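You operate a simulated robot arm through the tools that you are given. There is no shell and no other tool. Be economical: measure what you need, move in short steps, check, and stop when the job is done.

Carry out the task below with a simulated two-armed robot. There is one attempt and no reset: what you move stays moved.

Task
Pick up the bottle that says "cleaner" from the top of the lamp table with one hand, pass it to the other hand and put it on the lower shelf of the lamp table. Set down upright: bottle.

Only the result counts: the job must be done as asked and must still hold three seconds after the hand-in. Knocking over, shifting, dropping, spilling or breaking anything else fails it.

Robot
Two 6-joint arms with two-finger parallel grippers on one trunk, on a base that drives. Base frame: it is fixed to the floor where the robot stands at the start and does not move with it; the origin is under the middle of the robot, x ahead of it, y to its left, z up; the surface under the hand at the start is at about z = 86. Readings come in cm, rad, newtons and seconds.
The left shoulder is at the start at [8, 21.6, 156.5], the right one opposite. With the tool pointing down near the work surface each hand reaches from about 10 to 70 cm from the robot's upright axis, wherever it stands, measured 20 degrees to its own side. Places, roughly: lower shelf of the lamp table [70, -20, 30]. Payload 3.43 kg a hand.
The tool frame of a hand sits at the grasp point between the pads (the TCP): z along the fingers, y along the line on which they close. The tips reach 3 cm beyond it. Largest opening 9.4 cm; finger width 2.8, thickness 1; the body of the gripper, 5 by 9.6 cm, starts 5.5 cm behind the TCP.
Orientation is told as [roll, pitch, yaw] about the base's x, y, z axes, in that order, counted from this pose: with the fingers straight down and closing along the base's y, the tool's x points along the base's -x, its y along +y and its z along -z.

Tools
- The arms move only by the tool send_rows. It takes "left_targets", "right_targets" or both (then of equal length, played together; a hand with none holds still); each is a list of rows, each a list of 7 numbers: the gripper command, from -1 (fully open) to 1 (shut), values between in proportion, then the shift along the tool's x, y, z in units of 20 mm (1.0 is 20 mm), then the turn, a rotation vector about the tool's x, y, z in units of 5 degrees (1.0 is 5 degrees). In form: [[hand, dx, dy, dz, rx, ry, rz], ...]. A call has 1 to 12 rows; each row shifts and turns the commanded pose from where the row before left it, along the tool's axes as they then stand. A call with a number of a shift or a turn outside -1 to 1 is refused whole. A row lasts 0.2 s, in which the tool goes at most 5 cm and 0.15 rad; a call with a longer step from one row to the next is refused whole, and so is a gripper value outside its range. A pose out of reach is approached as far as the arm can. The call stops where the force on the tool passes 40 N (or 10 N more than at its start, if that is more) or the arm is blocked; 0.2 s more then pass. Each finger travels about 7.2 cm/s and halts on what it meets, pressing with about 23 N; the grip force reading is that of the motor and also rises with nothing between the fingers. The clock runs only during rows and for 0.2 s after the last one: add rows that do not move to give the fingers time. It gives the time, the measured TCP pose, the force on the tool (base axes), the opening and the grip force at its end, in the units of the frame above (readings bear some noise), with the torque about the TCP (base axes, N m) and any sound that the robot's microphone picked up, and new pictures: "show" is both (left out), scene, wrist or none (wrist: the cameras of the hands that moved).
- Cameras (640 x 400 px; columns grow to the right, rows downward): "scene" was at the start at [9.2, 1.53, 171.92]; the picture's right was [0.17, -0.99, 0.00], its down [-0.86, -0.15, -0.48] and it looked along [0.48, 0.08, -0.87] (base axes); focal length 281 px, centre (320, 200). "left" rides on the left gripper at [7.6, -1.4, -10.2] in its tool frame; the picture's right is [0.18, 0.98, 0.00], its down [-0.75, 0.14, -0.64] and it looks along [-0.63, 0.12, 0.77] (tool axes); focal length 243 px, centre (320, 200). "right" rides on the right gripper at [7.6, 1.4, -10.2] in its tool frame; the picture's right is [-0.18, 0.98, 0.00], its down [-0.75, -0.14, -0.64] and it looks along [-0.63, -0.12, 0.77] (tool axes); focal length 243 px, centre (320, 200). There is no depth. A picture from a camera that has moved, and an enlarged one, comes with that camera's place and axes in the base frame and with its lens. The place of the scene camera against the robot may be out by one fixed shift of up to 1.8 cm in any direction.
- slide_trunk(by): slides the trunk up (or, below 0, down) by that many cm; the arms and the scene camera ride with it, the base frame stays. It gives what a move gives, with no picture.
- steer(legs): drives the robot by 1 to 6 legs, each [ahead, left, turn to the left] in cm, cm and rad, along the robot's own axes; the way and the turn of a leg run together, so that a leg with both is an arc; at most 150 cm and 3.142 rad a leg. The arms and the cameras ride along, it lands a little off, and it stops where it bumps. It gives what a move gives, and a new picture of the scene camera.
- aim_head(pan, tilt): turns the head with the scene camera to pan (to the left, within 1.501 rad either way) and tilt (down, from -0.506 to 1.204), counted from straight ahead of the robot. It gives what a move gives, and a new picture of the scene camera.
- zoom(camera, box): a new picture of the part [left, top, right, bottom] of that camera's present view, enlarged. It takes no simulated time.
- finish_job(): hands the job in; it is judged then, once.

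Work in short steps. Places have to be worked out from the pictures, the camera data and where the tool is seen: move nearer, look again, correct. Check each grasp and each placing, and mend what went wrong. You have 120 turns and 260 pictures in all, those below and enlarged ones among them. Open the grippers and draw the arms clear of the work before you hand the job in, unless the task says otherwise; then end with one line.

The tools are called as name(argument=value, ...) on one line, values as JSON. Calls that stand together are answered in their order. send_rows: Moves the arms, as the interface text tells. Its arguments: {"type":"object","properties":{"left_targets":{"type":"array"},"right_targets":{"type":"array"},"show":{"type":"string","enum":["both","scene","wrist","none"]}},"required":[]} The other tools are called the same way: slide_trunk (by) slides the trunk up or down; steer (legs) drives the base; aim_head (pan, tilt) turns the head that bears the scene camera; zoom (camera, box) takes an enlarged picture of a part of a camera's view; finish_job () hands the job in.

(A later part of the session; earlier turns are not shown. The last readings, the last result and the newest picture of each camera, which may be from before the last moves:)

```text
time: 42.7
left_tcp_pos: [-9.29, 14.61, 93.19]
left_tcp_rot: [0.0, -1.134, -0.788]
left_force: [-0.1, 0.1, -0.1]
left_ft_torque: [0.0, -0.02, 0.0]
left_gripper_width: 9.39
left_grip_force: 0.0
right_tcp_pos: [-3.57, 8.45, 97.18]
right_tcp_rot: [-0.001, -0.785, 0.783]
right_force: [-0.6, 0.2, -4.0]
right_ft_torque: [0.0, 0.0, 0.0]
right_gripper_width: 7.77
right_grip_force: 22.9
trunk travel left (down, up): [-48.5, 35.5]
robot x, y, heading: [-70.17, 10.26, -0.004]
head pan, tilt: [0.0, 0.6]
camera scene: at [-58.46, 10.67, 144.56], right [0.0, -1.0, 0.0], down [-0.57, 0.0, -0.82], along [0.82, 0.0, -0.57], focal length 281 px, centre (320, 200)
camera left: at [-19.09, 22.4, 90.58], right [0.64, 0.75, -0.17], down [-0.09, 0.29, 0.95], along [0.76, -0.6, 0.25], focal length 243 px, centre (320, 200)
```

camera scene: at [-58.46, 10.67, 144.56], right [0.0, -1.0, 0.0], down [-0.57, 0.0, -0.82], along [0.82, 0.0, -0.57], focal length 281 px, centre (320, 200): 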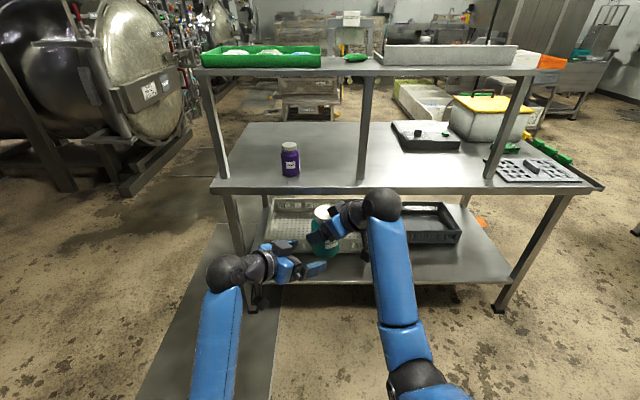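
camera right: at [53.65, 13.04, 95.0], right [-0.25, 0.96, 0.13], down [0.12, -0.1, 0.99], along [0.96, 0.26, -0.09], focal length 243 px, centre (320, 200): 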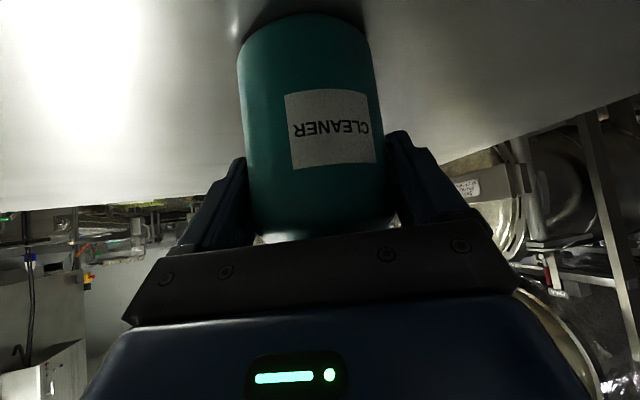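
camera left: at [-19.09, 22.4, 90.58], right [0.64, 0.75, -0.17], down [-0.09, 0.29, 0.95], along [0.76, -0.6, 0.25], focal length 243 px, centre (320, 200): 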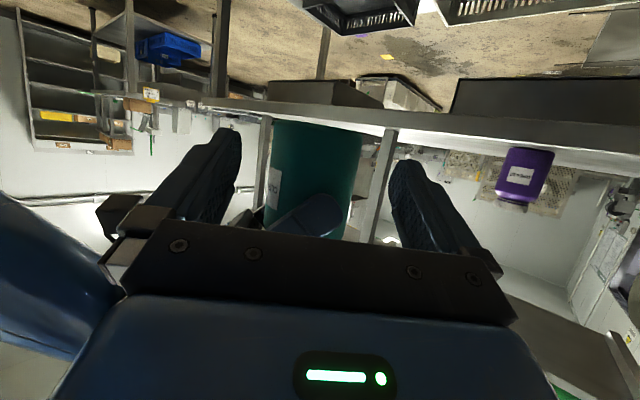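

It's centred with 8.4 cm to go. I'll advance another 6.7 cm, so the bottle is gripped toward the fingertips and the palm stays clear of the right finger.

send_rows(left_targets=[[-1, -0.355, 0, 0.76, 0, 0, 0], [-1, -0.355, 0, 0.76, 0, 0, 0], [-1, -0.355, 0, 0.76, 0, 0, 0], [-1, -0.355, 0, 0.76, 0, 0, 0], [-1, 0, 0, 0, 0, 0, 0]])

zoom(camera="scene", box=[230, 170, 430, 310])

```text
time: 43.9
left_tcp_pos: [-4.51, 9.86, 93.23]
left_tcp_rot: [0.0, -1.134, -0.788]
left_force: [-11.4, 4.9, -0.4]
left_ft_torque: [-0.33, -0.71, -0.02]
left_gripper_width: 9.4
left_grip_force: 0.0
right_tcp_pos: [-3.49, 8.52, 97.01]
right_tcp_rot: [0.001, -0.784, 0.779]
right_force: [10.6, -4.8, -4.2]
right_ft_torque: [0.17, 0.35, -0.1]
right_gripper_width: 7.74
right_grip_force: 23.1
trunk travel left (down, up): [-48.5, 35.5]
robot x, y, heading: [-70.18, 10.2, 0.004]
head pan, tilt: [0.0, 0.6]
camera scene: at [-58.46, 10.67, 144.55], right [0.0, -1.0, 0.0], down [-0.57, 0.0, -0.82], along [0.82, 0.0, -0.57], focal length 281 px, centre (320, 200)
camera left: at [-14.4, 17.68, 90.59], right [0.64, 0.75, -0.17], down [-0.09, 0.29, 0.95], along [0.76, -0.6, 0.25], focal length 243 px, centre (320, 200)
```

scene: 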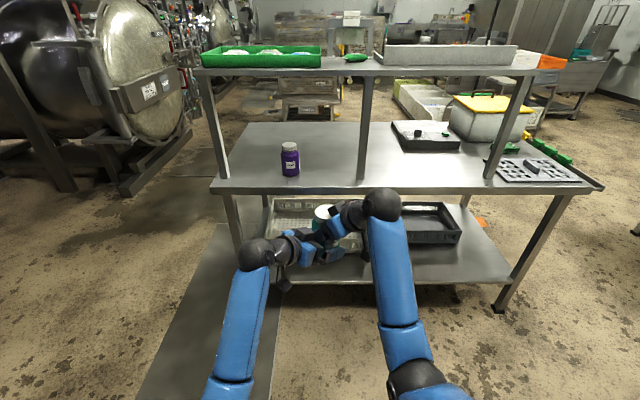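
left: 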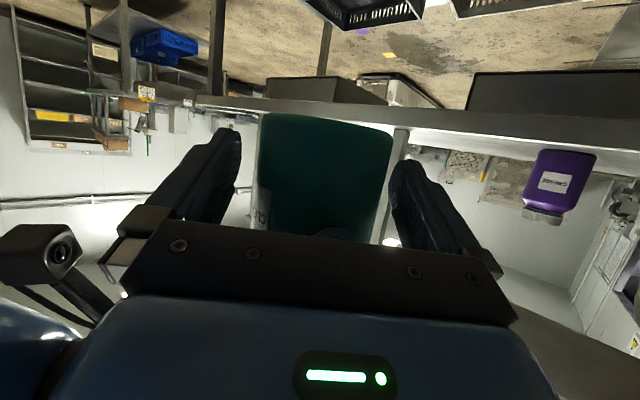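

```text
2.86 times, centred on (330, 240) of scene
camera zoom: at [-58.46, 10.67, 144.55], right [0.0, -1.0, 0.0], down [-0.57, 0.0, -0.82], along [0.82, 0.0, -0.57], focal length 804 px, centre (291, 86)
```

zoom: 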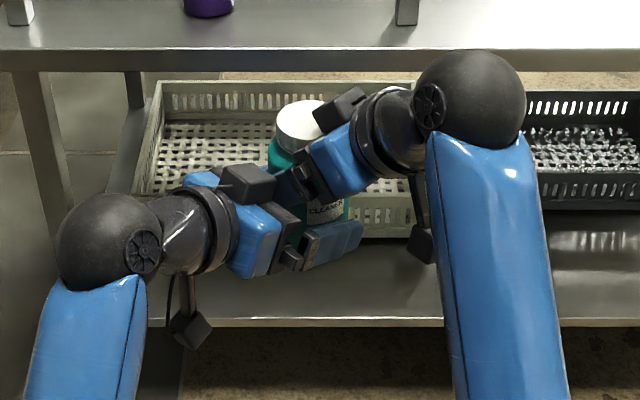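

There is light contact of about 11 N: the left palm against the right finger, and the +y finger brushing the bottle. I'll back off 0.4 cm, flatten the tilt by 5° and shift +y slightly, then look again.

send_rows(left_targets=[[-1, 0.085, 0.15, -0.18, 0, 0, 0], [-1, 0, 0, 0, 0, -1, 0], [-1, 0, 0, 0, 0, 0, 0]], show="wrist")

```text
time: 44.7
left_tcp_pos: [-4.73, 10.48, 93.17]
left_tcp_rot: [0.0, -1.222, -0.786]
left_force: [1.0, 0.0, 0.7]
left_ft_torque: [0.0, 0.03, 0.01]
left_gripper_width: 9.38
left_grip_force: 0.1
right_tcp_pos: [-3.5, 8.48, 96.98]
right_tcp_rot: [0.002, -0.787, 0.782]
right_force: [0.0, 1.1, -3.1]
right_ft_torque: [-0.03, 0.0, 0.03]
right_gripper_width: 7.77
right_grip_force: 23.4
trunk travel left (down, up): [-48.5, 35.5]
robot x, y, heading: [-70.14, 10.11, 0.002]
head pan, tilt: [0.0, 0.6]
camera left: at [-14.25, 18.02, 89.46], right [0.65, 0.74, -0.17], down [-0.14, 0.34, 0.93], along [0.74, -0.58, 0.33], focal length 243 px, centre (320, 200)
```

left: 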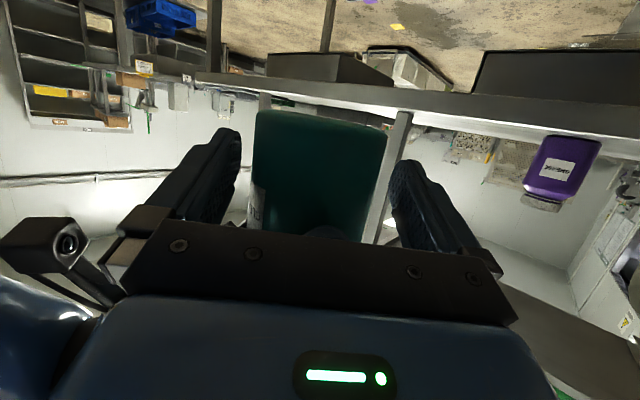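

No contact now. I'll advance 0.4 cm and close the left hand while the right keeps holding.

send_rows(left_targets=[[-1, -0.07, 0, 0.19, 0, 0, 0], [-1, 0, 0, 0, 0, 0, 0], [0, 0, 0, 0, 0, 0, 0], [1, 0, 0, 0, 0, 0, 0], [1, 0, 0, 0, 0, 0, 0], [1, 0, 0, 0, 0, 0, 0], [1, 0, 0, 0, 0, 0, 0]])

zoom(camera="right", box=[0, 0, 640, 400])

```text
time: 46.3
left_tcp_pos: [-4.34, 10.11, 93.25]
left_tcp_rot: [0.0, -1.22, -0.787]
left_force: [-15.7, -10.0, 0.4]
left_ft_torque: [0.51, -0.39, -0.05]
left_gripper_width: 7.37
left_grip_force: 22.7
right_tcp_pos: [-3.5, 8.45, 97.1]
right_tcp_rot: [0.001, -0.786, 0.781]
right_force: [16.5, 9.3, -6.2]
right_ft_torque: [-0.14, -0.24, -0.29]
right_gripper_width: 7.79
right_grip_force: 22.8
trunk travel left (down, up): [-48.5, 35.5]
robot x, y, heading: [-69.75, 10.17, -0.003]
head pan, tilt: [0.0, 0.6]
camera scene: at [-58.43, 10.65, 144.55], right [0.0, -1.0, 0.0], down [-0.57, 0.0, -0.82], along [0.82, 0.0, -0.57], focal length 281 px, centre (320, 200)
camera left: at [-14.02, 17.68, 89.43], right [0.65, 0.74, -0.17], down [-0.14, 0.34, 0.93], along [0.74, -0.58, 0.33], focal length 243 px, centre (320, 200)
```

scene: 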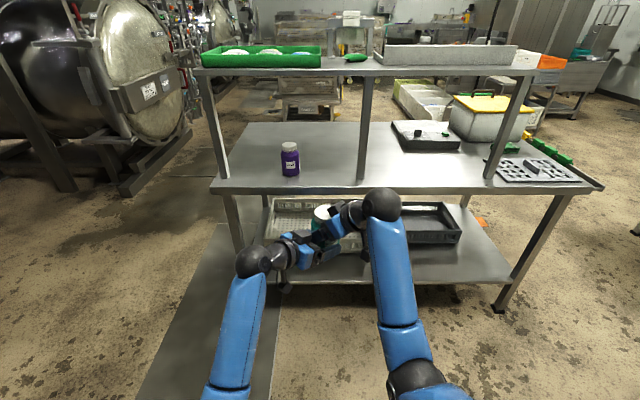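
left: 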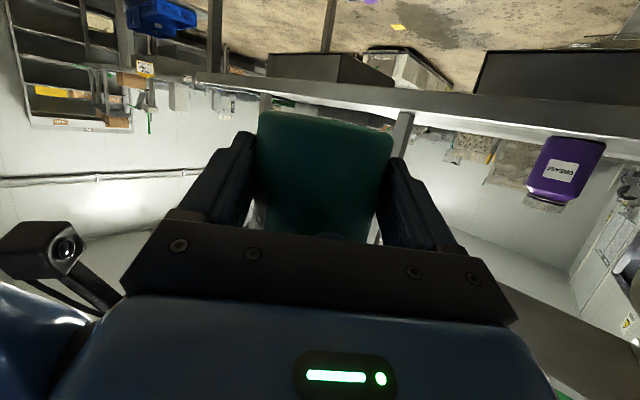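

```text
1.00 times, centred on (320, 200) of right (not enlarged: the box is as wide or as high as the picture)
camera zoom: at [-13.46, 0.65, 98.82], right [-0.6, 0.79, 0.13], down [0.16, -0.05, 0.99], along [0.78, 0.61, -0.09], focal length 243 px, centre (320, 200)
```

zoom: 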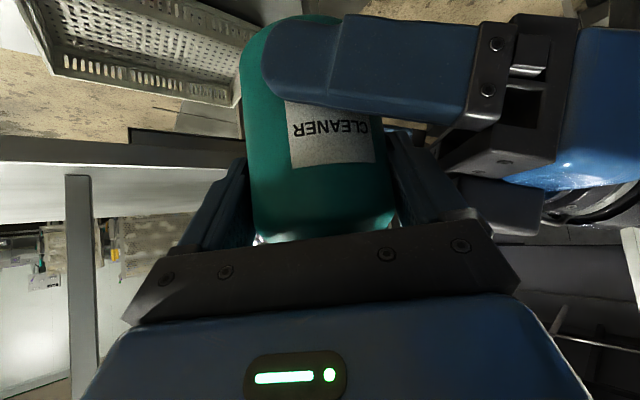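

The left finger spans past the bottle's axis, which is good, but there is about 18 N of side load. I'll shift the left hand a little toward -y to relieve it before releasing.

send_rows(left_targets=[[1, 0, -0.15, 0, 0, 0, 0], [1, 0, 0, 0, 0, 0, 0]], show="none")

```text
time: 46.9
left_tcp_pos: [-4.41, 9.97, 93.04]
left_tcp_rot: [-0.003, -1.22, -0.781]
left_force: [7.2, 0.3, 0.3]
left_ft_torque: [-0.1, 0.59, -0.13]
left_gripper_width: 7.33
left_grip_force: 23.5
right_tcp_pos: [-3.72, 8.46, 97.05]
right_tcp_rot: [0.001, -0.783, 0.783]
right_force: [-6.8, -1.0, -0.7]
right_ft_torque: [0.1, -0.29, 0.27]
right_gripper_width: 7.74
right_grip_force: 23.5
trunk travel left (down, up): [-48.5, 35.5]
robot x, y, heading: [-70.58, 10.26, 0.003]
head pan, tilt: [0.0, 0.6]
```

The load is relieved. I'll open the right hand only slightly, to about 8.5 cm so it clears the left palm, and check that the left alone holds the weight.

send_rows(right_targets=[[-0.8, 0, 0, 0, 0, 0, 0], [-0.8, 0, 0, 0, 0, 0, 0], [-0.8, 0, 0, 0, 0, 0, 0]], show="wrist")

zoom(camera="left", box=[0, 0, 640, 400])

```text
time: 47.7
left_tcp_pos: [-4.64, 9.99, 93.08]
left_tcp_rot: [-0.003, -1.221, -0.786]
left_force: [0.3, 1.9, -2.8]
left_ft_torque: [-0.01, 0.02, -0.02]
left_gripper_width: 7.34
left_grip_force: 23.0
right_tcp_pos: [-3.49, 8.49, 97.04]
right_tcp_rot: [0.001, -0.788, 0.782]
right_force: [0.2, -2.1, 1.7]
right_ft_torque: [0.05, 0.03, 0.01]
right_gripper_width: 8.46
right_grip_force: 0.0
trunk travel left (down, up): [-48.5, 35.5]
robot x, y, heading: [-70.3, 10.05, 0.0]
head pan, tilt: [0.0, 0.6]
camera right: at [-13.46, 0.61, 98.84], right [-0.6, 0.79, 0.13], down [0.15, -0.05, 0.99], along [0.78, 0.61, -0.1], focal length 243 px, centre (320, 200)
```

right: 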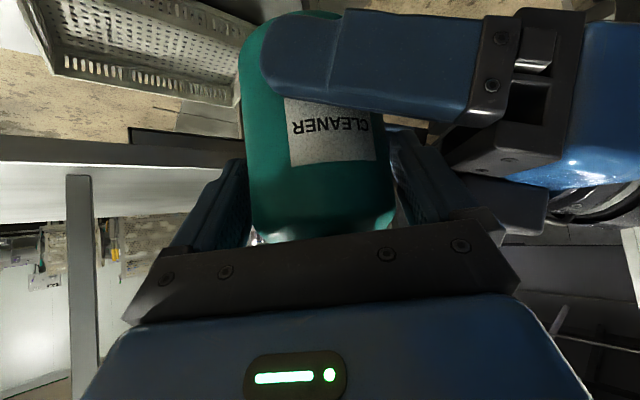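

```text
1.00 times, centred on (320, 200) of left (not enlarged: the box is as wide or as high as the picture)
camera zoom: at [-14.2, 17.5, 89.42], right [0.65, 0.74, -0.17], down [-0.14, 0.34, 0.93], along [0.75, -0.58, 0.33], focal length 243 px, centre (320, 200)
```

zoom: 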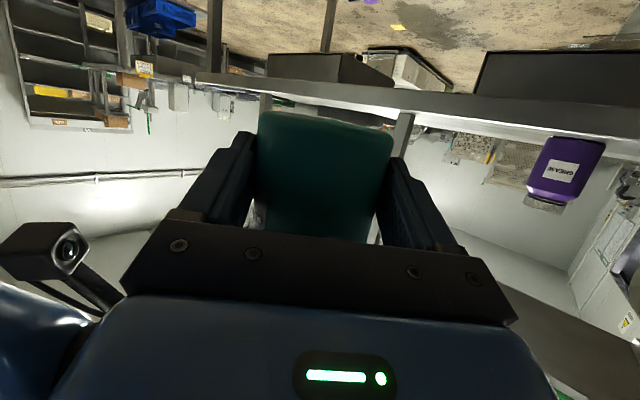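

The left hand holds the bottle by itself. I'll withdraw the right hand back and up along its fingers.

send_rows(right_targets=[[-0.8, 0, 0, -0.5, 0, 0, 0], [-0.8, 0, 0, -0.5, 0, 0, 0], [-0.8, 0, 0, -0.7, 0, 0, 0], [-0.8, 0, 0, -1, 0, 0, 0], [-0.8, 0, 0, -1, 0, 0, 0], [-0.8, 0, 0, -1, 0, 0, 0], [-0.8, 0, 0, -1, 0, 0, 0], [-0.8, 0, 0, -1, 0, 0, 0]])

```text
time: 49.5
left_tcp_pos: [-4.5, 9.89, 93.24]
left_tcp_rot: [-0.002, -1.22, -0.784]
left_force: [1.6, -0.6, 0.0]
left_ft_torque: [0.03, 0.08, 0.0]
left_gripper_width: 7.35
left_grip_force: 22.7
right_tcp_pos: [-8.15, 2.47, 104.52]
right_tcp_rot: [0.001, -0.789, 0.783]
right_force: [0.3, -0.7, -0.4]
right_ft_torque: [0.0, 0.0, 0.03]
right_gripper_width: 8.45
right_grip_force: 0.0
right hand out of reach, approached as far as the arm can: row 7, 8
trunk travel left (down, up): [-48.5, 35.5]
robot x, y, heading: [-70.32, 10.21, 0.005]
head pan, tilt: [0.0, 0.6]
camera scene: at [-58.4, 10.63, 144.55], right [0.0, -1.0, 0.0], down [-0.57, 0.0, -0.82], along [0.82, 0.0, -0.57], focal length 281 px, centre (320, 200)
camera right: at [-18.05, -5.39, 106.33], right [-0.6, 0.79, 0.13], down [0.15, -0.05, 0.99], along [0.78, 0.61, -0.09], focal length 243 px, centre (320, 200)
```

scene: 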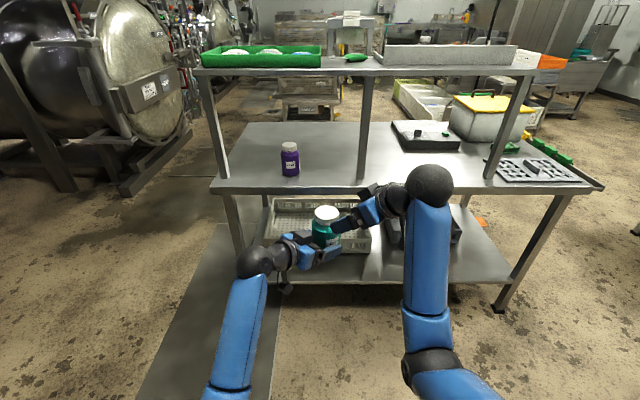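
right: 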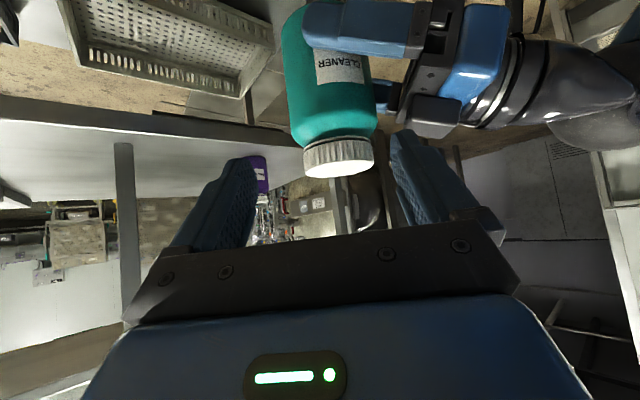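

The handover worked: the left hand holds the bottle upright. Now I'll tuck the right arm away, first aside to the right, then yawed back.

send_rows(right_targets=[[-0.8, 0.85, -0.707, -0.15, 0, 0, 0], [-0.8, 0.85, -0.707, -0.15, 0, 0, 0], [-0.8, 0.85, -0.707, -0.15, 0, 0, 0], [-0.8, 0.85, -0.707, -0.15, 0, 0, 0], [-0.8, 0.85, -0.707, -0.15, 0, 0, 0], [-0.8, 0.85, -0.707, -0.15, 0, 0, 0], [-0.8, 0.85, -0.707, -0.15, 0, 0, 0]], show="none")

send_rows(right_targets=[[-0.8, 0.6, 0, 0.6, 0.7, 0, 0.7], [-0.8, 0.6, 0, 0.6, 0.7, 0, 0.7], [-0.8, 0.6, 0, 0.6, 0.7, 0, 0.7], [-0.8, 0.6, 0, 0.6, 0.7, 0, 0.7], [-0.8, 0.6, 0, 0.6, 0.7, 0, 0.7], [-0.8, 0.6, 0, 0.6, 0.7, 0, 0.7], [-0.8, 0.6, 0, 0.6, 0.7, 0, 0.7], [-0.8, 0.6, 0, 0.6, 0.7, 0, 0.7], [-0.8, 0.6, 0, 0.6, 0.7, 0, 0.7]], show="scene")

```text
time: 51.1
left_tcp_pos: [-4.58, 9.78, 93.08]
left_tcp_rot: [0.002, -1.22, -0.787]
left_force: [-0.3, -0.7, 0.1]
left_ft_torque: [0.06, 0.06, -0.04]
left_gripper_width: 7.35
left_grip_force: 23.6
right_tcp_pos: [-8.22, -11.65, 97.56]
right_tcp_rot: [0.003, -0.786, 0.784]
right_force: [-0.4, 0.4, -1.4]
right_ft_torque: [-0.01, 0.0, 0.01]
right_gripper_width: 8.43
right_grip_force: 0.1
trunk travel left (down, up): [-48.5, 35.5]
robot x, y, heading: [-70.05, 10.53, -0.004]
head pan, tilt: [0.0, 0.6]
```

```text
time: 53.1
left_tcp_pos: [-4.64, 9.88, 93.13]
left_tcp_rot: [-0.002, -1.22, -0.786]
left_force: [0.4, 0.0, -0.4]
left_ft_torque: [0.09, 0.08, -0.02]
left_gripper_width: 7.33
left_grip_force: 22.7
right_tcp_pos: [-8.14, -11.58, 82.34]
right_tcp_rot: [0.0, -0.784, 0.004]
right_force: [0.4, 0.3, 0.4]
right_ft_torque: [0.03, -0.02, -0.02]
right_gripper_width: 8.43
right_grip_force: 0.0
trunk travel left (down, up): [-48.5, 35.5]
robot x, y, heading: [-70.22, 10.12, 0.004]
head pan, tilt: [0.0, 0.6]
camera scene: at [-58.44, 10.66, 144.55], right [0.0, -1.0, 0.0], down [-0.57, 0.0, -0.82], along [0.82, 0.0, -0.57], focal length 281 px, centre (320, 200)
```

scene: 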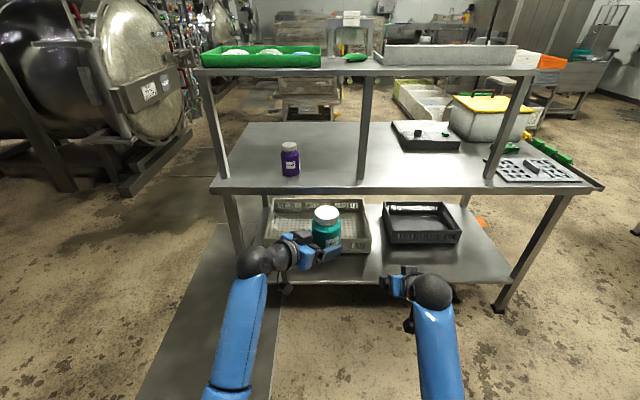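

The right hand is clear. I'll point it back down while turning the left hand, with the bottle, to yaw 0 for placing.

send_rows(left_targets=[[1, 0, 0, 0, -0.94, 0, -0.342], [1, 0, 0, 0, -0.94, 0, -0.342], [1, 0, 0, 0, -0.94, 0, -0.342], [1, 0, 0, 0, -0.94, 0, -0.342], [1, 0, 0, 0, -0.94, 0, -0.342], [1, 0, 0, 0, -0.94, 0, -0.342], [1, 0, 0, 0, -0.94, 0, -0.342], [1, 0, 0, 0, -0.94, 0, -0.342], [1, 0, 0, 0, -0.94, 0, -0.342], [1, 0, 0, 0, 0, 0, 0]], right_targets=[[-0.8, 0, 0, 0, 0, 1, 0], [-0.8, 0, 0, 0, 0, 1, 0], [-0.8, 0, 0, 0, 0, 1, 0], [-0.8, 0, 0, 0, 0, 1, 0], [-0.8, 0, 0, 0, 0, 1, 0], [-0.8, 0, 0, 0, 0, 1, 0], [-0.8, 0, 0, 0, 0, 1, 0], [-0.8, 0, 0, 0, 0, 1, 0], [-0.8, 0, 0, 0, 0, 1, 0], [-0.8, 0, 0, 0, 0, 0, 0]], show="none")

send_rows(right_targets=[[-0.8, 1, 0, 0, 0, 0, 0], [-0.8, 1, 0, 0, 0, 0, 0], [-0.8, 1, 0, 0, 0, 0, 0], [-0.8, 1, 0, 0, 0, 0, 0], [-0.8, 1, 0, 0, 0, 0, 0], [-0.8, 1, 0, 0, 0, 0, 0], [-0.8, 1, 0, 0, 0, 0, 0], [-0.8, 1, 0, 0, 0, 0, 0], [-0.8, 1, 0, 0, 0, 0, 0], [-0.8, 1, 0, 0, 0, 0, 0], [-0.8, 1, 0, 0, 0, 0, 0], [-0.8, 1, 0, 0, 0, 0, 0]], show="scene")

zoom(camera="left", box=[0, 0, 640, 400])

```text
time: 55.3
left_tcp_pos: [-4.61, 10.03, 93.21]
left_tcp_rot: [-0.002, -1.224, 0.001]
left_force: [-0.7, -0.2, -0.4]
left_ft_torque: [0.0, 0.06, -0.01]
left_gripper_width: 7.35
left_grip_force: 23.3
right_tcp_pos: [-5.72, -11.56, 79.66]
right_tcp_rot: [-0.001, -0.001, 0.005]
right_force: [0.2, -0.1, -1.0]
right_ft_torque: [0.03, 0.03, -0.01]
right_gripper_width: 8.44
right_grip_force: 0.1
right hand out of reach, approached as far as the arm can: row 7, 8, 9
trunk travel left (down, up): [-48.5, 35.5]
robot x, y, heading: [-70.35, 10.35, 0.001]
head pan, tilt: [0.0, 0.6]
```

```text
time: 57.9
left_tcp_pos: [-4.75, 9.94, 93.26]
left_tcp_rot: [0.0, -1.221, -0.006]
left_force: [-0.3, 0.1, 0.4]
left_ft_torque: [0.0, 0.08, -0.01]
left_gripper_width: 7.34
left_grip_force: 22.6
right_tcp_pos: [-23.55, -11.68, 69.67]
right_tcp_rot: [0.001, -0.005, 0.005]
right_force: [-0.5, 0.0, -1.1]
right_ft_torque: [-0.02, -0.01, -0.01]
right_gripper_width: 8.44
right_grip_force: 0.1
right hand out of reach, approached as far as the arm can: row 1, 2, 3, 4, 5, 6, 7, 8, 9, 10, 11, 12
trunk travel left (down, up): [-48.5, 35.5]
robot x, y, heading: [-69.93, 10.12, -0.001]
head pan, tilt: [0.0, 0.6]
camera scene: at [-58.51, 10.64, 144.56], right [0.0, -1.0, 0.0], down [-0.57, 0.0, -0.82], along [0.82, 0.0, -0.57], focal length 281 px, centre (320, 200)
```

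scene: 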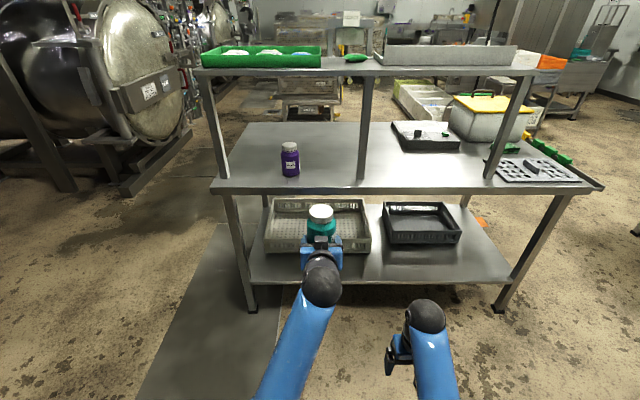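

```text
1.00 times, centred on (320, 200) of left (not enlarged: the box is as wide or as high as the picture)
camera zoom: at [-16.85, 8.43, 89.46], right [-0.06, 0.98, -0.17], down [-0.35, 0.14, 0.93], along [0.94, 0.12, 0.33], focal length 243 px, centre (320, 200)
```

zoom: 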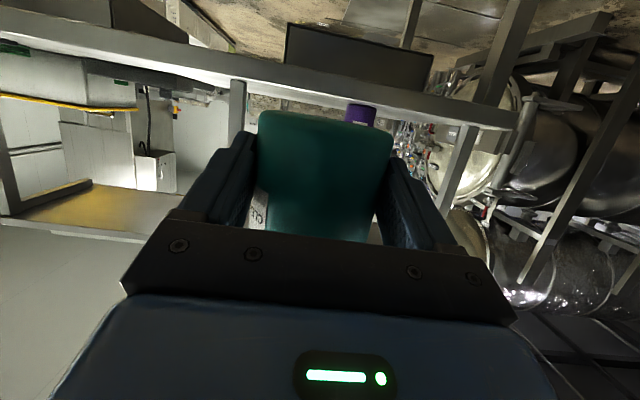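

Both arms are well placed. I'll lower the trunk 48 cm here in the open, then drive right 35 cm to face the free part of the lower shelf.

slide_trunk(by=-48)

steer(legs=[[0, -35, 0]])

```text
refused: -48 is not a number from -40 to 40
```

```text
time: 60.1
left_tcp_pos: [-4.63, -25.13, 93.15]
left_tcp_rot: [0.002, -1.22, -0.002]
left_force: [-0.2, -0.5, -0.2]
left_ft_torque: [-0.02, 0.09, 0.0]
left_gripper_width: 7.34
left_grip_force: 22.2
right_tcp_pos: [-23.54, -46.73, 69.71]
right_tcp_rot: [0.001, -0.005, 0.008]
right_force: [0.1, -0.5, 0.5]
right_ft_torque: [0.02, 0.0, -0.03]
right_gripper_width: 8.42
right_grip_force: 0.0
trunk travel left (down, up): [-48.5, 35.5]
robot x, y, heading: [-70.32, -24.71, 0.001]
head pan, tilt: [0.0, 0.6]
camera scene: at [-58.43, -24.47, 144.55], right [0.0, -1.0, 0.0], down [-0.57, 0.0, -0.82], along [0.82, 0.0, -0.57], focal length 281 px, centre (320, 200)
```

scene: 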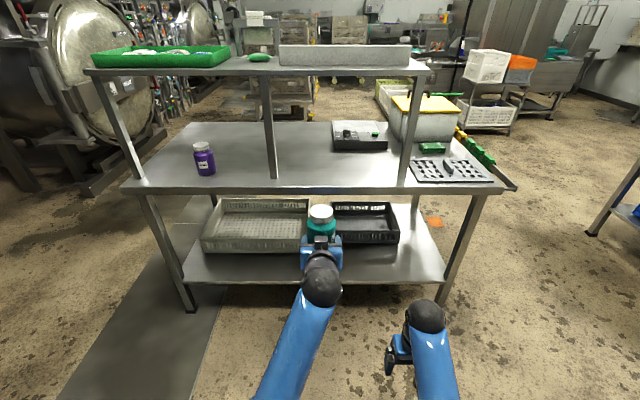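

A single slide is limited to 40 cm, so I'll lower by 40 and look.

slide_trunk(by=-40)

aim_head(pan=0, tilt=0.45)

```text
time: 64.0
left_tcp_pos: [-4.62, -25.12, 53.22]
left_tcp_rot: [0.001, -1.22, -0.001]
left_force: [-0.3, -0.2, -0.1]
left_ft_torque: [0.0, 0.08, -0.01]
left_gripper_width: 7.34
left_grip_force: 22.6
right_tcp_pos: [-23.53, -46.73, 29.54]
right_tcp_rot: [0.0, -0.002, 0.006]
right_force: [0.2, 0.7, 0.0]
right_ft_torque: [-0.03, -0.02, 0.04]
right_gripper_width: 8.48
right_grip_force: 0.1
trunk travel left (down, up): [-8.5, 75.5]
robot x, y, heading: [-70.01, -24.92, 0.001]
head pan, tilt: [0.0, 0.6]
```

```text
time: 64.7
left_tcp_pos: [-4.59, -25.24, 53.11]
left_tcp_rot: [0.003, -1.221, -0.003]
left_force: [0.1, -0.7, -0.2]
left_ft_torque: [0.0, 0.07, -0.01]
left_gripper_width: 7.36
left_grip_force: 22.8
right_tcp_pos: [-23.6, -46.81, 29.47]
right_tcp_rot: [0.0, -0.004, 0.007]
right_force: [-0.2, 0.5, 0.3]
right_ft_torque: [-0.01, -0.02, 0.02]
right_gripper_width: 8.49
right_grip_force: 0.0
trunk travel left (down, up): [-8.5, 75.5]
robot x, y, heading: [-70.25, -24.93, 0.003]
head pan, tilt: [0.0, 0.45]
camera scene: at [-58.1, -24.49, 105.9], right [0.0, -1.0, 0.0], down [-0.44, 0.0, -0.9], along [0.9, 0.0, -0.44], focal length 281 px, centre (320, 200)
```

scene: 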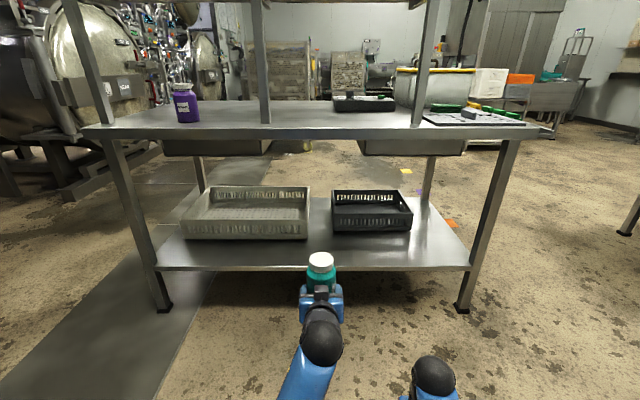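

The lower shelf is at z≈29–30 with its front edge at x≈35. The crate front is at about 54.6 and the bin front at about 61, so (45, -25) is free. I'll lower the arm to TCP z≈40.

send_rows(left_targets=[[1, 0.94, 0, 0.342, 0, 0, 0], [1, 0.94, 0, 0.342, 0, 0, 0], [1, 0.94, 0, 0.342, 0, 0, 0], [1, 0.94, 0, 0.342, 0, 0, 0], [1, 0.94, 0, 0.342, 0, 0, 0], [1, 0.94, 0, 0.342, 0, 0, 0], [1, 0.47, 0, 0.171, 0, 0, 0], [1, 0, 0, 0, 0, 0, 0]], show="both")

```text
time: 66.5
left_tcp_pos: [-4.49, -25.0, 40.22]
left_tcp_rot: [0.003, -1.222, -0.002]
left_force: [0.8, -0.7, -0.2]
left_ft_torque: [0.03, 0.07, 0.01]
left_gripper_width: 7.34
left_grip_force: 23.3
right_tcp_pos: [-23.63, -46.77, 29.62]
right_tcp_rot: [0.0, -0.003, 0.007]
right_force: [0.4, -0.3, -0.6]
right_ft_torque: [-0.01, 0.0, -0.04]
right_gripper_width: 8.47
right_grip_force: 0.0
trunk travel left (down, up): [-8.5, 75.5]
robot x, y, heading: [-70.19, -25.06, 0.001]
head pan, tilt: [0.0, 0.45]
camera scene: at [-58.1, -24.49, 105.91], right [0.0, -1.0, 0.0], down [-0.44, 0.0, -0.9], along [0.9, 0.0, -0.44], focal length 281 px, centre (320, 200)
camera left: at [-16.84, -26.58, 36.42], right [-0.06, 0.98, -0.17], down [-0.34, 0.14, 0.93], along [0.94, 0.12, 0.33], focal length 243 px, centre (320, 200)
```

scene: 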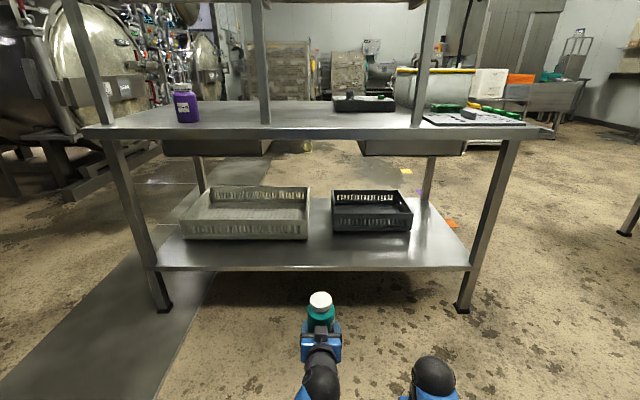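
left: 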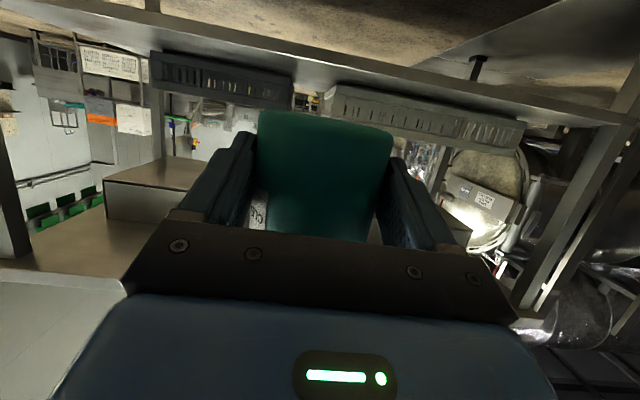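

The bottle is lined up with the gap between crate and bin. I'll drive ahead 38 cm, then check.

steer(legs=[[38, 0, 0]])

aim_head(pan=0, tilt=0.9)

zoom(camera="left", box=[0, 0, 640, 400])

```text
time: 68.9
left_tcp_pos: [33.59, -25.33, 40.08]
left_tcp_rot: [0.002, -1.22, -0.006]
left_force: [1.5, 0.2, 0.4]
left_ft_torque: [-0.01, 0.09, 0.01]
left_gripper_width: 7.32
left_grip_force: 22.8
right_tcp_pos: [14.53, -46.96, 29.43]
right_tcp_rot: [0.001, -0.004, 0.005]
right_force: [0.1, 0.2, 0.1]
right_ft_torque: [0.02, -0.03, 0.01]
right_gripper_width: 8.47
right_grip_force: 0.1
trunk travel left (down, up): [-8.5, 75.5]
robot x, y, heading: [-32.17, -24.74, -0.006]
head pan, tilt: [0.0, 0.45]
camera scene: at [-19.88, -24.57, 105.9], right [0.0, -1.0, 0.0], down [-0.44, 0.0, -0.9], along [0.9, 0.0, -0.44], focal length 281 px, centre (320, 200)
```

scene: 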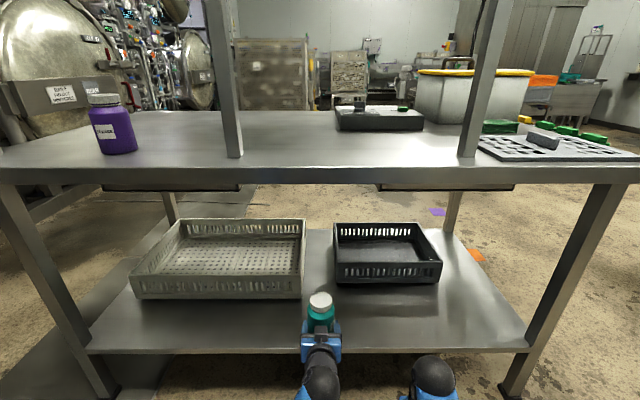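

```text
time: 69.8
left_tcp_pos: [33.54, -25.39, 40.17]
left_tcp_rot: [0.005, -1.221, -0.008]
left_force: [-0.4, -0.3, 0.1]
left_ft_torque: [-0.02, 0.05, -0.01]
left_gripper_width: 7.33
left_grip_force: 23.0
right_tcp_pos: [14.55, -46.93, 29.51]
right_tcp_rot: [0.0, -0.003, 0.003]
right_force: [0.3, 0.6, 0.1]
right_ft_torque: [0.01, -0.02, 0.02]
right_gripper_width: 8.47
right_grip_force: 0.1
trunk travel left (down, up): [-8.5, 75.5]
robot x, y, heading: [-31.87, -24.96, -0.002]
head pan, tilt: [0.0, 0.901]
camera scene: at [-21.56, -24.56, 102.08], right [0.0, -1.0, 0.0], down [-0.78, 0.0, -0.62], along [0.62, 0.0, -0.78], focal length 281 px, centre (320, 200)
```

scene: 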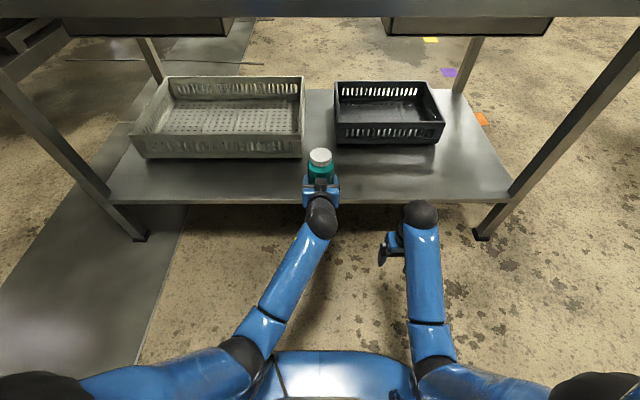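

```text
1.00 times, centred on (320, 200) of left (not enlarged: the box is as wide or as high as the picture)
camera zoom: at [21.33, -26.81, 36.42], right [-0.06, 0.98, -0.17], down [-0.34, 0.14, 0.93], along [0.94, 0.11, 0.33], focal length 243 px, centre (320, 200)
```

zoom: 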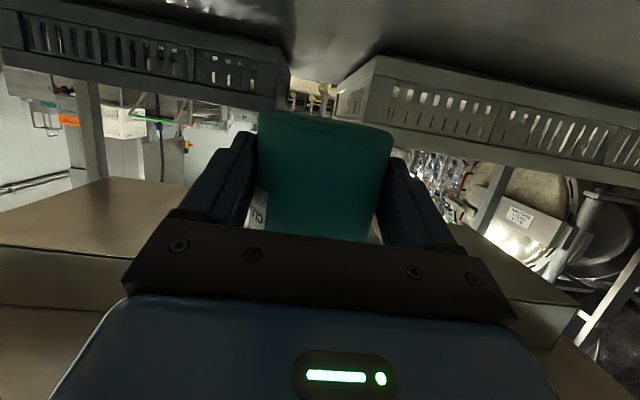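

The front edge is at x≈34 and the crate front at about 56. I'll drive 10.5 cm further so the bottle centre comes to about 45.5.

steer(legs=[[10.5, 0, 0]])

zoom(camera="scene", box=[220, 110, 460, 270])

```text
time: 71.0
left_tcp_pos: [44.18, -25.42, 39.98]
left_tcp_rot: [0.003, -1.219, -0.008]
left_force: [0.0, 0.2, 0.1]
left_ft_torque: [0.01, 0.07, 0.01]
left_gripper_width: 7.32
left_grip_force: 23.4
right_tcp_pos: [25.16, -46.96, 29.73]
right_tcp_rot: [0.0, -0.004, 0.003]
right_force: [0.1, -0.2, 0.1]
right_ft_torque: [-0.02, 0.04, -0.02]
right_gripper_width: 8.45
right_grip_force: 0.2
trunk travel left (down, up): [-8.5, 75.5]
robot x, y, heading: [-21.26, -24.97, -0.005]
head pan, tilt: [0.0, 0.901]
camera scene: at [-10.99, -24.59, 102.06], right [0.0, -1.0, 0.0], down [-0.78, 0.0, -0.62], along [0.62, 0.0, -0.78], focal length 281 px, centre (320, 200)
```

scene: 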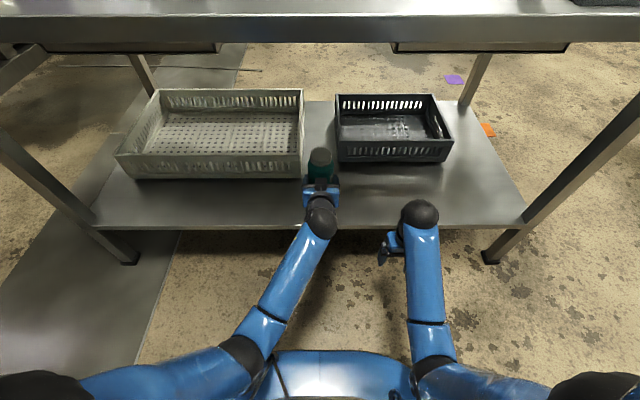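

```text
2.50 times, centred on (340, 190) of scene
camera zoom: at [-10.99, -24.59, 102.06], right [0.0, -1.0, 0.0], down [-0.78, 0.0, -0.62], along [0.62, 0.0, -0.78], focal length 703 px, centre (270, 225)
```

zoom: 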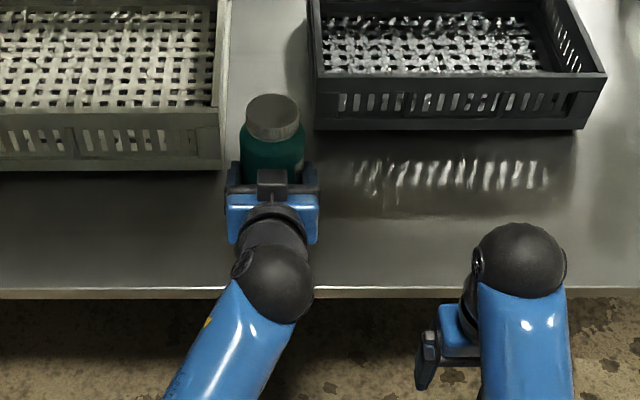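

It's well positioned. I'll back off 0.6 cm for camera clearance at the shelf edge and lower to TCP z≈35, just above the shelf.

send_rows(left_targets=[[1, 0.1, 0, -0.28, 0, 0, 0], [1, 0.6, 0, 0.218, 0, 0, 0], [1, 0.6, 0, 0.218, 0, 0, 0], [1, 0.6, 0, 0.218, 0, 0, 0], [1, 0.5, 0, 0.18, 0, 0, 0], [1, 0, 0, 0, 0, 0, 0]])

```text
time: 72.3
left_tcp_pos: [43.43, -25.38, 35.32]
left_tcp_rot: [0.003, -1.222, -0.008]
left_force: [-0.1, 0.3, -0.9]
left_ft_torque: [0.03, 0.06, 0.01]
left_gripper_width: 7.34
left_grip_force: 22.7
right_tcp_pos: [25.09, -47.03, 29.54]
right_tcp_rot: [0.0, -0.002, 0.005]
right_force: [0.6, -0.3, 0.0]
right_ft_torque: [0.01, 0.0, 0.03]
right_gripper_width: 8.44
right_grip_force: 0.1
trunk travel left (down, up): [-8.5, 75.5]
robot x, y, heading: [-21.45, -24.83, -0.003]
head pan, tilt: [0.0, 0.901]
camera scene: at [-11.06, -24.59, 102.08], right [0.0, -1.0, 0.0], down [-0.78, 0.0, -0.62], along [0.62, 0.0, -0.78], focal length 281 px, centre (320, 200)
camera left: at [31.22, -26.87, 31.49], right [-0.06, 0.98, -0.17], down [-0.34, 0.14, 0.93], along [0.94, 0.11, 0.33], focal length 243 px, centre (320, 200)
```

scene: 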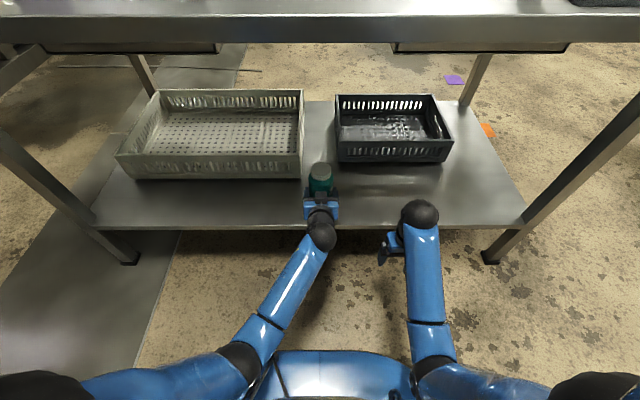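
left: 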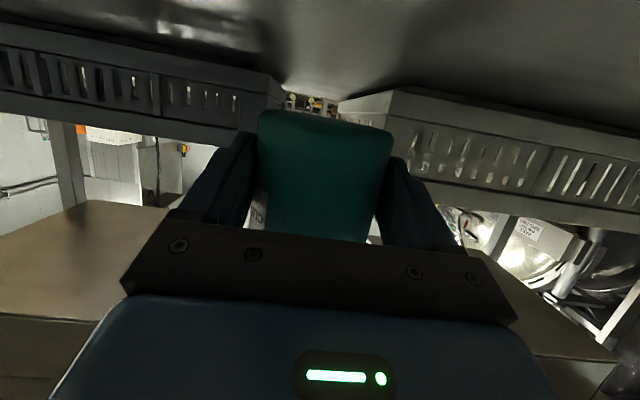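

There are about 2 cm left. I'll lower in small steps and watch the force.

send_rows(left_targets=[[1, 0.188, 0, 0.068, 0, 0, 0], [1, 0.188, 0, 0.068, 0, 0, 0], [1, 0.188, 0, 0.068, 0, 0, 0], [1, 0.188, 0, 0.068, 0, 0, 0], [1, 0, 0, 0, 0, 0, 0]], show="none")

```text
time: 73.5
left_tcp_pos: [43.55, -25.43, 33.64]
left_tcp_rot: [0.003, -1.221, -0.005]
left_force: [-0.3, 0.4, 0.0]
left_ft_torque: [0.0, 0.09, 0.01]
left_gripper_width: 7.36
left_grip_force: 23.0
right_tcp_pos: [25.0, -47.02, 29.47]
right_tcp_rot: [0.0, -0.004, 0.003]
right_force: [0.0, 0.1, 0.1]
right_ft_torque: [0.03, -0.01, -0.02]
right_gripper_width: 8.45
right_grip_force: 0.0
trunk travel left (down, up): [-8.5, 75.5]
robot x, y, heading: [-21.36, -24.89, -0.002]
head pan, tilt: [0.0, 0.901]
```

No contact yet, so I'll go a little further in finer steps.

send_rows(left_targets=[[1, 0.14, 0, 0.051, 0, 0, 0], [1, 0.14, 0, 0.051, 0, 0, 0], [1, 0, 0, 0, 0, 0, 0]], show="none")

```text
time: 74.3
left_tcp_pos: [43.36, -25.39, 33.11]
left_tcp_rot: [0.002, -1.22, -0.007]
left_force: [0.1, 1.0, -0.1]
left_ft_torque: [-0.01, 0.07, -0.02]
left_gripper_width: 7.31
left_grip_force: 23.2
right_tcp_pos: [25.07, -46.87, 29.55]
right_tcp_rot: [-0.002, -0.004, 0.004]
right_force: [0.4, 0.0, 0.6]
right_ft_torque: [-0.03, 0.01, 0.01]
right_gripper_width: 8.44
right_grip_force: 0.1
trunk travel left (down, up): [-8.5, 75.5]
robot x, y, heading: [-21.64, -24.8, -0.003]
head pan, tilt: [0.0, 0.901]
```

send_rows(left_targets=[[1, 0.1, 0, 0.036, 0, 0, 0], [1, 0.1, 0, 0.036, 0, 0, 0], [1, 0.1, 0, 0.036, 0, 0, 0], [1, 0, 0, 0, 0, 0, 0]], show="wrist")

```text
time: 75.3
left_tcp_pos: [43.34, -25.4, 32.44]
left_tcp_rot: [0.002, -1.22, -0.007]
left_force: [0.0, 0.5, -0.4]
left_ft_torque: [-0.01, 0.08, 0.01]
left_gripper_width: 7.32
left_grip_force: 23.4
right_tcp_pos: [25.01, -46.97, 29.56]
right_tcp_rot: [0.0, -0.003, 0.004]
right_force: [0.4, 0.0, 0.1]
right_ft_torque: [-0.02, 0.0, 0.03]
right_gripper_width: 8.44
right_grip_force: 0.0
trunk travel left (down, up): [-8.5, 75.5]
robot x, y, heading: [-21.33, -25.27, -0.007]
head pan, tilt: [0.0, 0.901]
camera left: at [31.21, -26.84, 28.68], right [-0.06, 0.98, -0.17], down [-0.34, 0.14, 0.93], along [0.94, 0.11, 0.33], focal length 243 px, centre (320, 200)
```

left: 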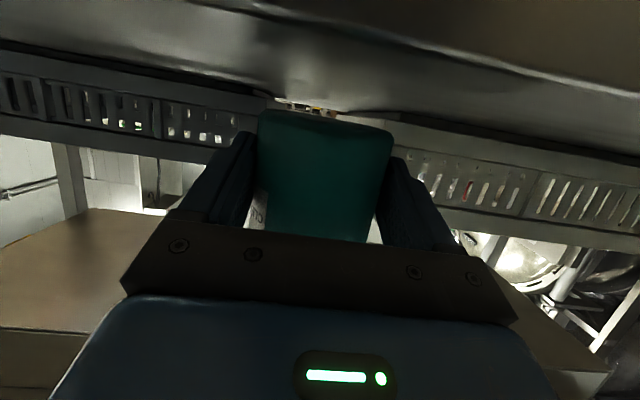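

Judging by the wrist view, the shelf surface is at about z 27.9 and the bottle base at about 29. I'll continue down in fine steps.

send_rows(left_targets=[[1, 0.1, 0, 0.036, 0, 0, 0], [1, 0.1, 0, 0.036, 0, 0, 0], [1, 0.07, 0, 0.025, 0, 0, 0], [1, 0, 0, 0, 0, 0, 0]], show="wrist")

```text
time: 76.3
left_tcp_pos: [43.4, -25.34, 31.92]
left_tcp_rot: [0.004, -1.22, -0.007]
left_force: [-0.2, -0.6, -0.5]
left_ft_torque: [-0.01, 0.05, 0.01]
left_gripper_width: 7.34
left_grip_force: 22.7
right_tcp_pos: [24.94, -47.06, 29.52]
right_tcp_rot: [0.001, -0.003, 0.005]
right_force: [-0.6, -0.6, 0.2]
right_ft_torque: [0.01, -0.03, -0.01]
right_gripper_width: 8.44
right_grip_force: 0.0
trunk travel left (down, up): [-8.5, 75.5]
robot x, y, heading: [-21.39, -25.23, -0.001]
head pan, tilt: [0.0, 0.901]
camera left: at [31.23, -26.84, 28.07], right [-0.06, 0.98, -0.17], down [-0.34, 0.14, 0.93], along [0.94, 0.11, 0.33], focal length 243 px, centre (320, 200)
```

left: 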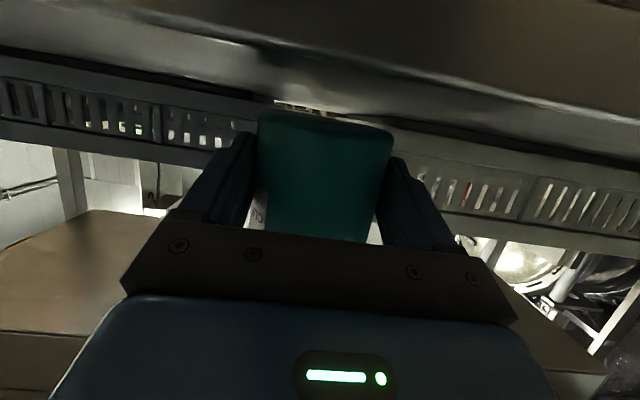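

Still about 0.7 cm to go, so I'll continue.

send_rows(left_targets=[[1, 0.1, 0, 0.036, 0, 0, 0], [1, 0.1, 0, 0.036, 0, 0, 0], [1, 0, 0, 0, 0, 0, 0]], show="none")

send_rows(left_targets=[[1, 0.07, 0, 0.025, 0, 0, 0], [1, 0.07, 0, 0.025, 0, 0, 0], [1, 0, 0, 0, 0, 0, 0]], show="wrist")

```text
time: 77.2
left_tcp_pos: [43.41, -25.33, 31.33]
left_tcp_rot: [0.003, -1.219, -0.006]
left_force: [0.5, -0.4, -0.4]
left_ft_torque: [0.01, 0.06, -0.01]
left_gripper_width: 7.35
left_grip_force: 22.7
right_tcp_pos: [25.07, -46.91, 29.51]
right_tcp_rot: [-0.001, -0.003, 0.004]
right_force: [0.3, -0.6, 0.2]
right_ft_torque: [0.0, -0.04, 0.01]
right_gripper_width: 8.45
right_grip_force: 0.0
trunk travel left (down, up): [-8.5, 75.5]
robot x, y, heading: [-21.52, -25.13, -0.009]
head pan, tilt: [0.0, 0.901]
```

```text
time: 78.0
left_tcp_pos: [43.36, -25.37, 31.11]
left_tcp_rot: [0.004, -1.221, -0.008]
left_force: [0.2, 0.0, 0.6]
left_ft_torque: [0.0, 0.08, 0.03]
left_gripper_width: 7.32
left_grip_force: 23.6
right_tcp_pos: [25.12, -46.97, 29.57]
right_tcp_rot: [0.003, -0.002, 0.004]
right_force: [0.5, -0.9, -0.2]
right_ft_torque: [-0.02, -0.01, -0.04]
right_gripper_width: 8.44
right_grip_force: 0.1
trunk travel left (down, up): [-8.5, 75.5]
robot x, y, heading: [-21.57, -25.4, -0.002]
head pan, tilt: [0.0, 0.901]
camera left: at [31.18, -26.81, 27.37], right [-0.06, 0.98, -0.17], down [-0.34, 0.14, 0.93], along [0.94, 0.11, 0.33], focal length 243 px, centre (320, 200)
```

left: 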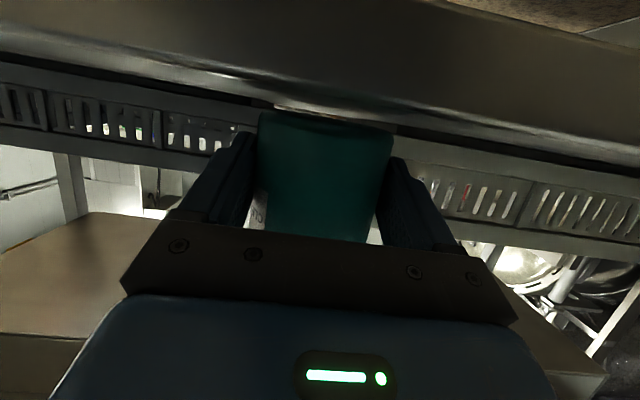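

Almost there. I'll keep going in 1.5 mm steps.

send_rows(left_targets=[[1, 0.07, 0, 0.025, 0, 0, 0], [1, 0.07, 0, 0.025, 0, 0, 0], [1, 0, 0, 0, 0, 0, 0]], show="none")

send_rows(left_targets=[[1, 0.07, 0, 0.025, 0, 0, 0], [1, 0, 0, 0, 0, 0, 0]], show="wrist")

```text
time: 78.8
left_tcp_pos: [43.41, -25.39, 30.81]
left_tcp_rot: [0.004, -1.221, -0.005]
left_force: [0.0, -0.7, 0.4]
left_ft_torque: [-0.03, 0.1, 0.05]
left_gripper_width: 7.31
left_grip_force: 23.4
right_tcp_pos: [25.02, -46.92, 29.53]
right_tcp_rot: [0.001, -0.004, 0.004]
right_force: [0.0, -0.3, -0.4]
right_ft_torque: [-0.02, 0.01, -0.01]
right_gripper_width: 8.46
right_grip_force: 0.0
trunk travel left (down, up): [-8.5, 75.5]
robot x, y, heading: [-21.54, -24.91, -0.003]
head pan, tilt: [0.0, 0.901]
```

```text
time: 79.3
left_tcp_pos: [43.39, -25.49, 30.7]
left_tcp_rot: [0.001, -1.22, -0.005]
left_force: [0.1, -0.2, -0.1]
left_ft_torque: [-0.02, 0.07, 0.04]
left_gripper_width: 7.33
left_grip_force: 22.6
right_tcp_pos: [25.05, -46.98, 29.5]
right_tcp_rot: [0.0, -0.003, 0.004]
right_force: [0.4, -0.2, -0.5]
right_ft_torque: [0.03, 0.02, -0.01]
right_gripper_width: 8.47
right_grip_force: 0.1
trunk travel left (down, up): [-8.5, 75.5]
robot x, y, heading: [-21.1, -25.04, -0.003]
head pan, tilt: [0.0, 0.901]
camera left: at [31.18, -26.85, 26.93], right [-0.06, 0.98, -0.17], down [-0.34, 0.14, 0.93], along [0.94, 0.11, 0.33], focal length 243 px, centre (320, 200)
```

left: 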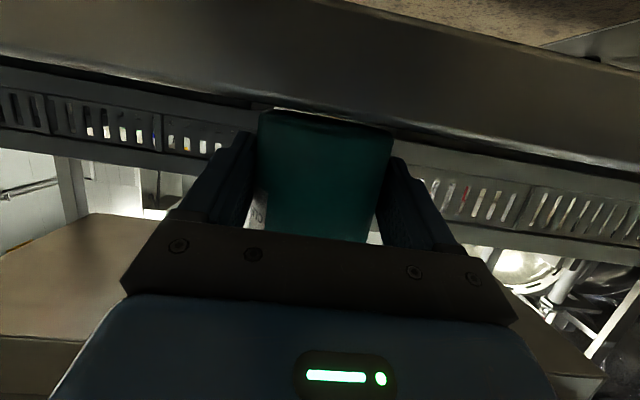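

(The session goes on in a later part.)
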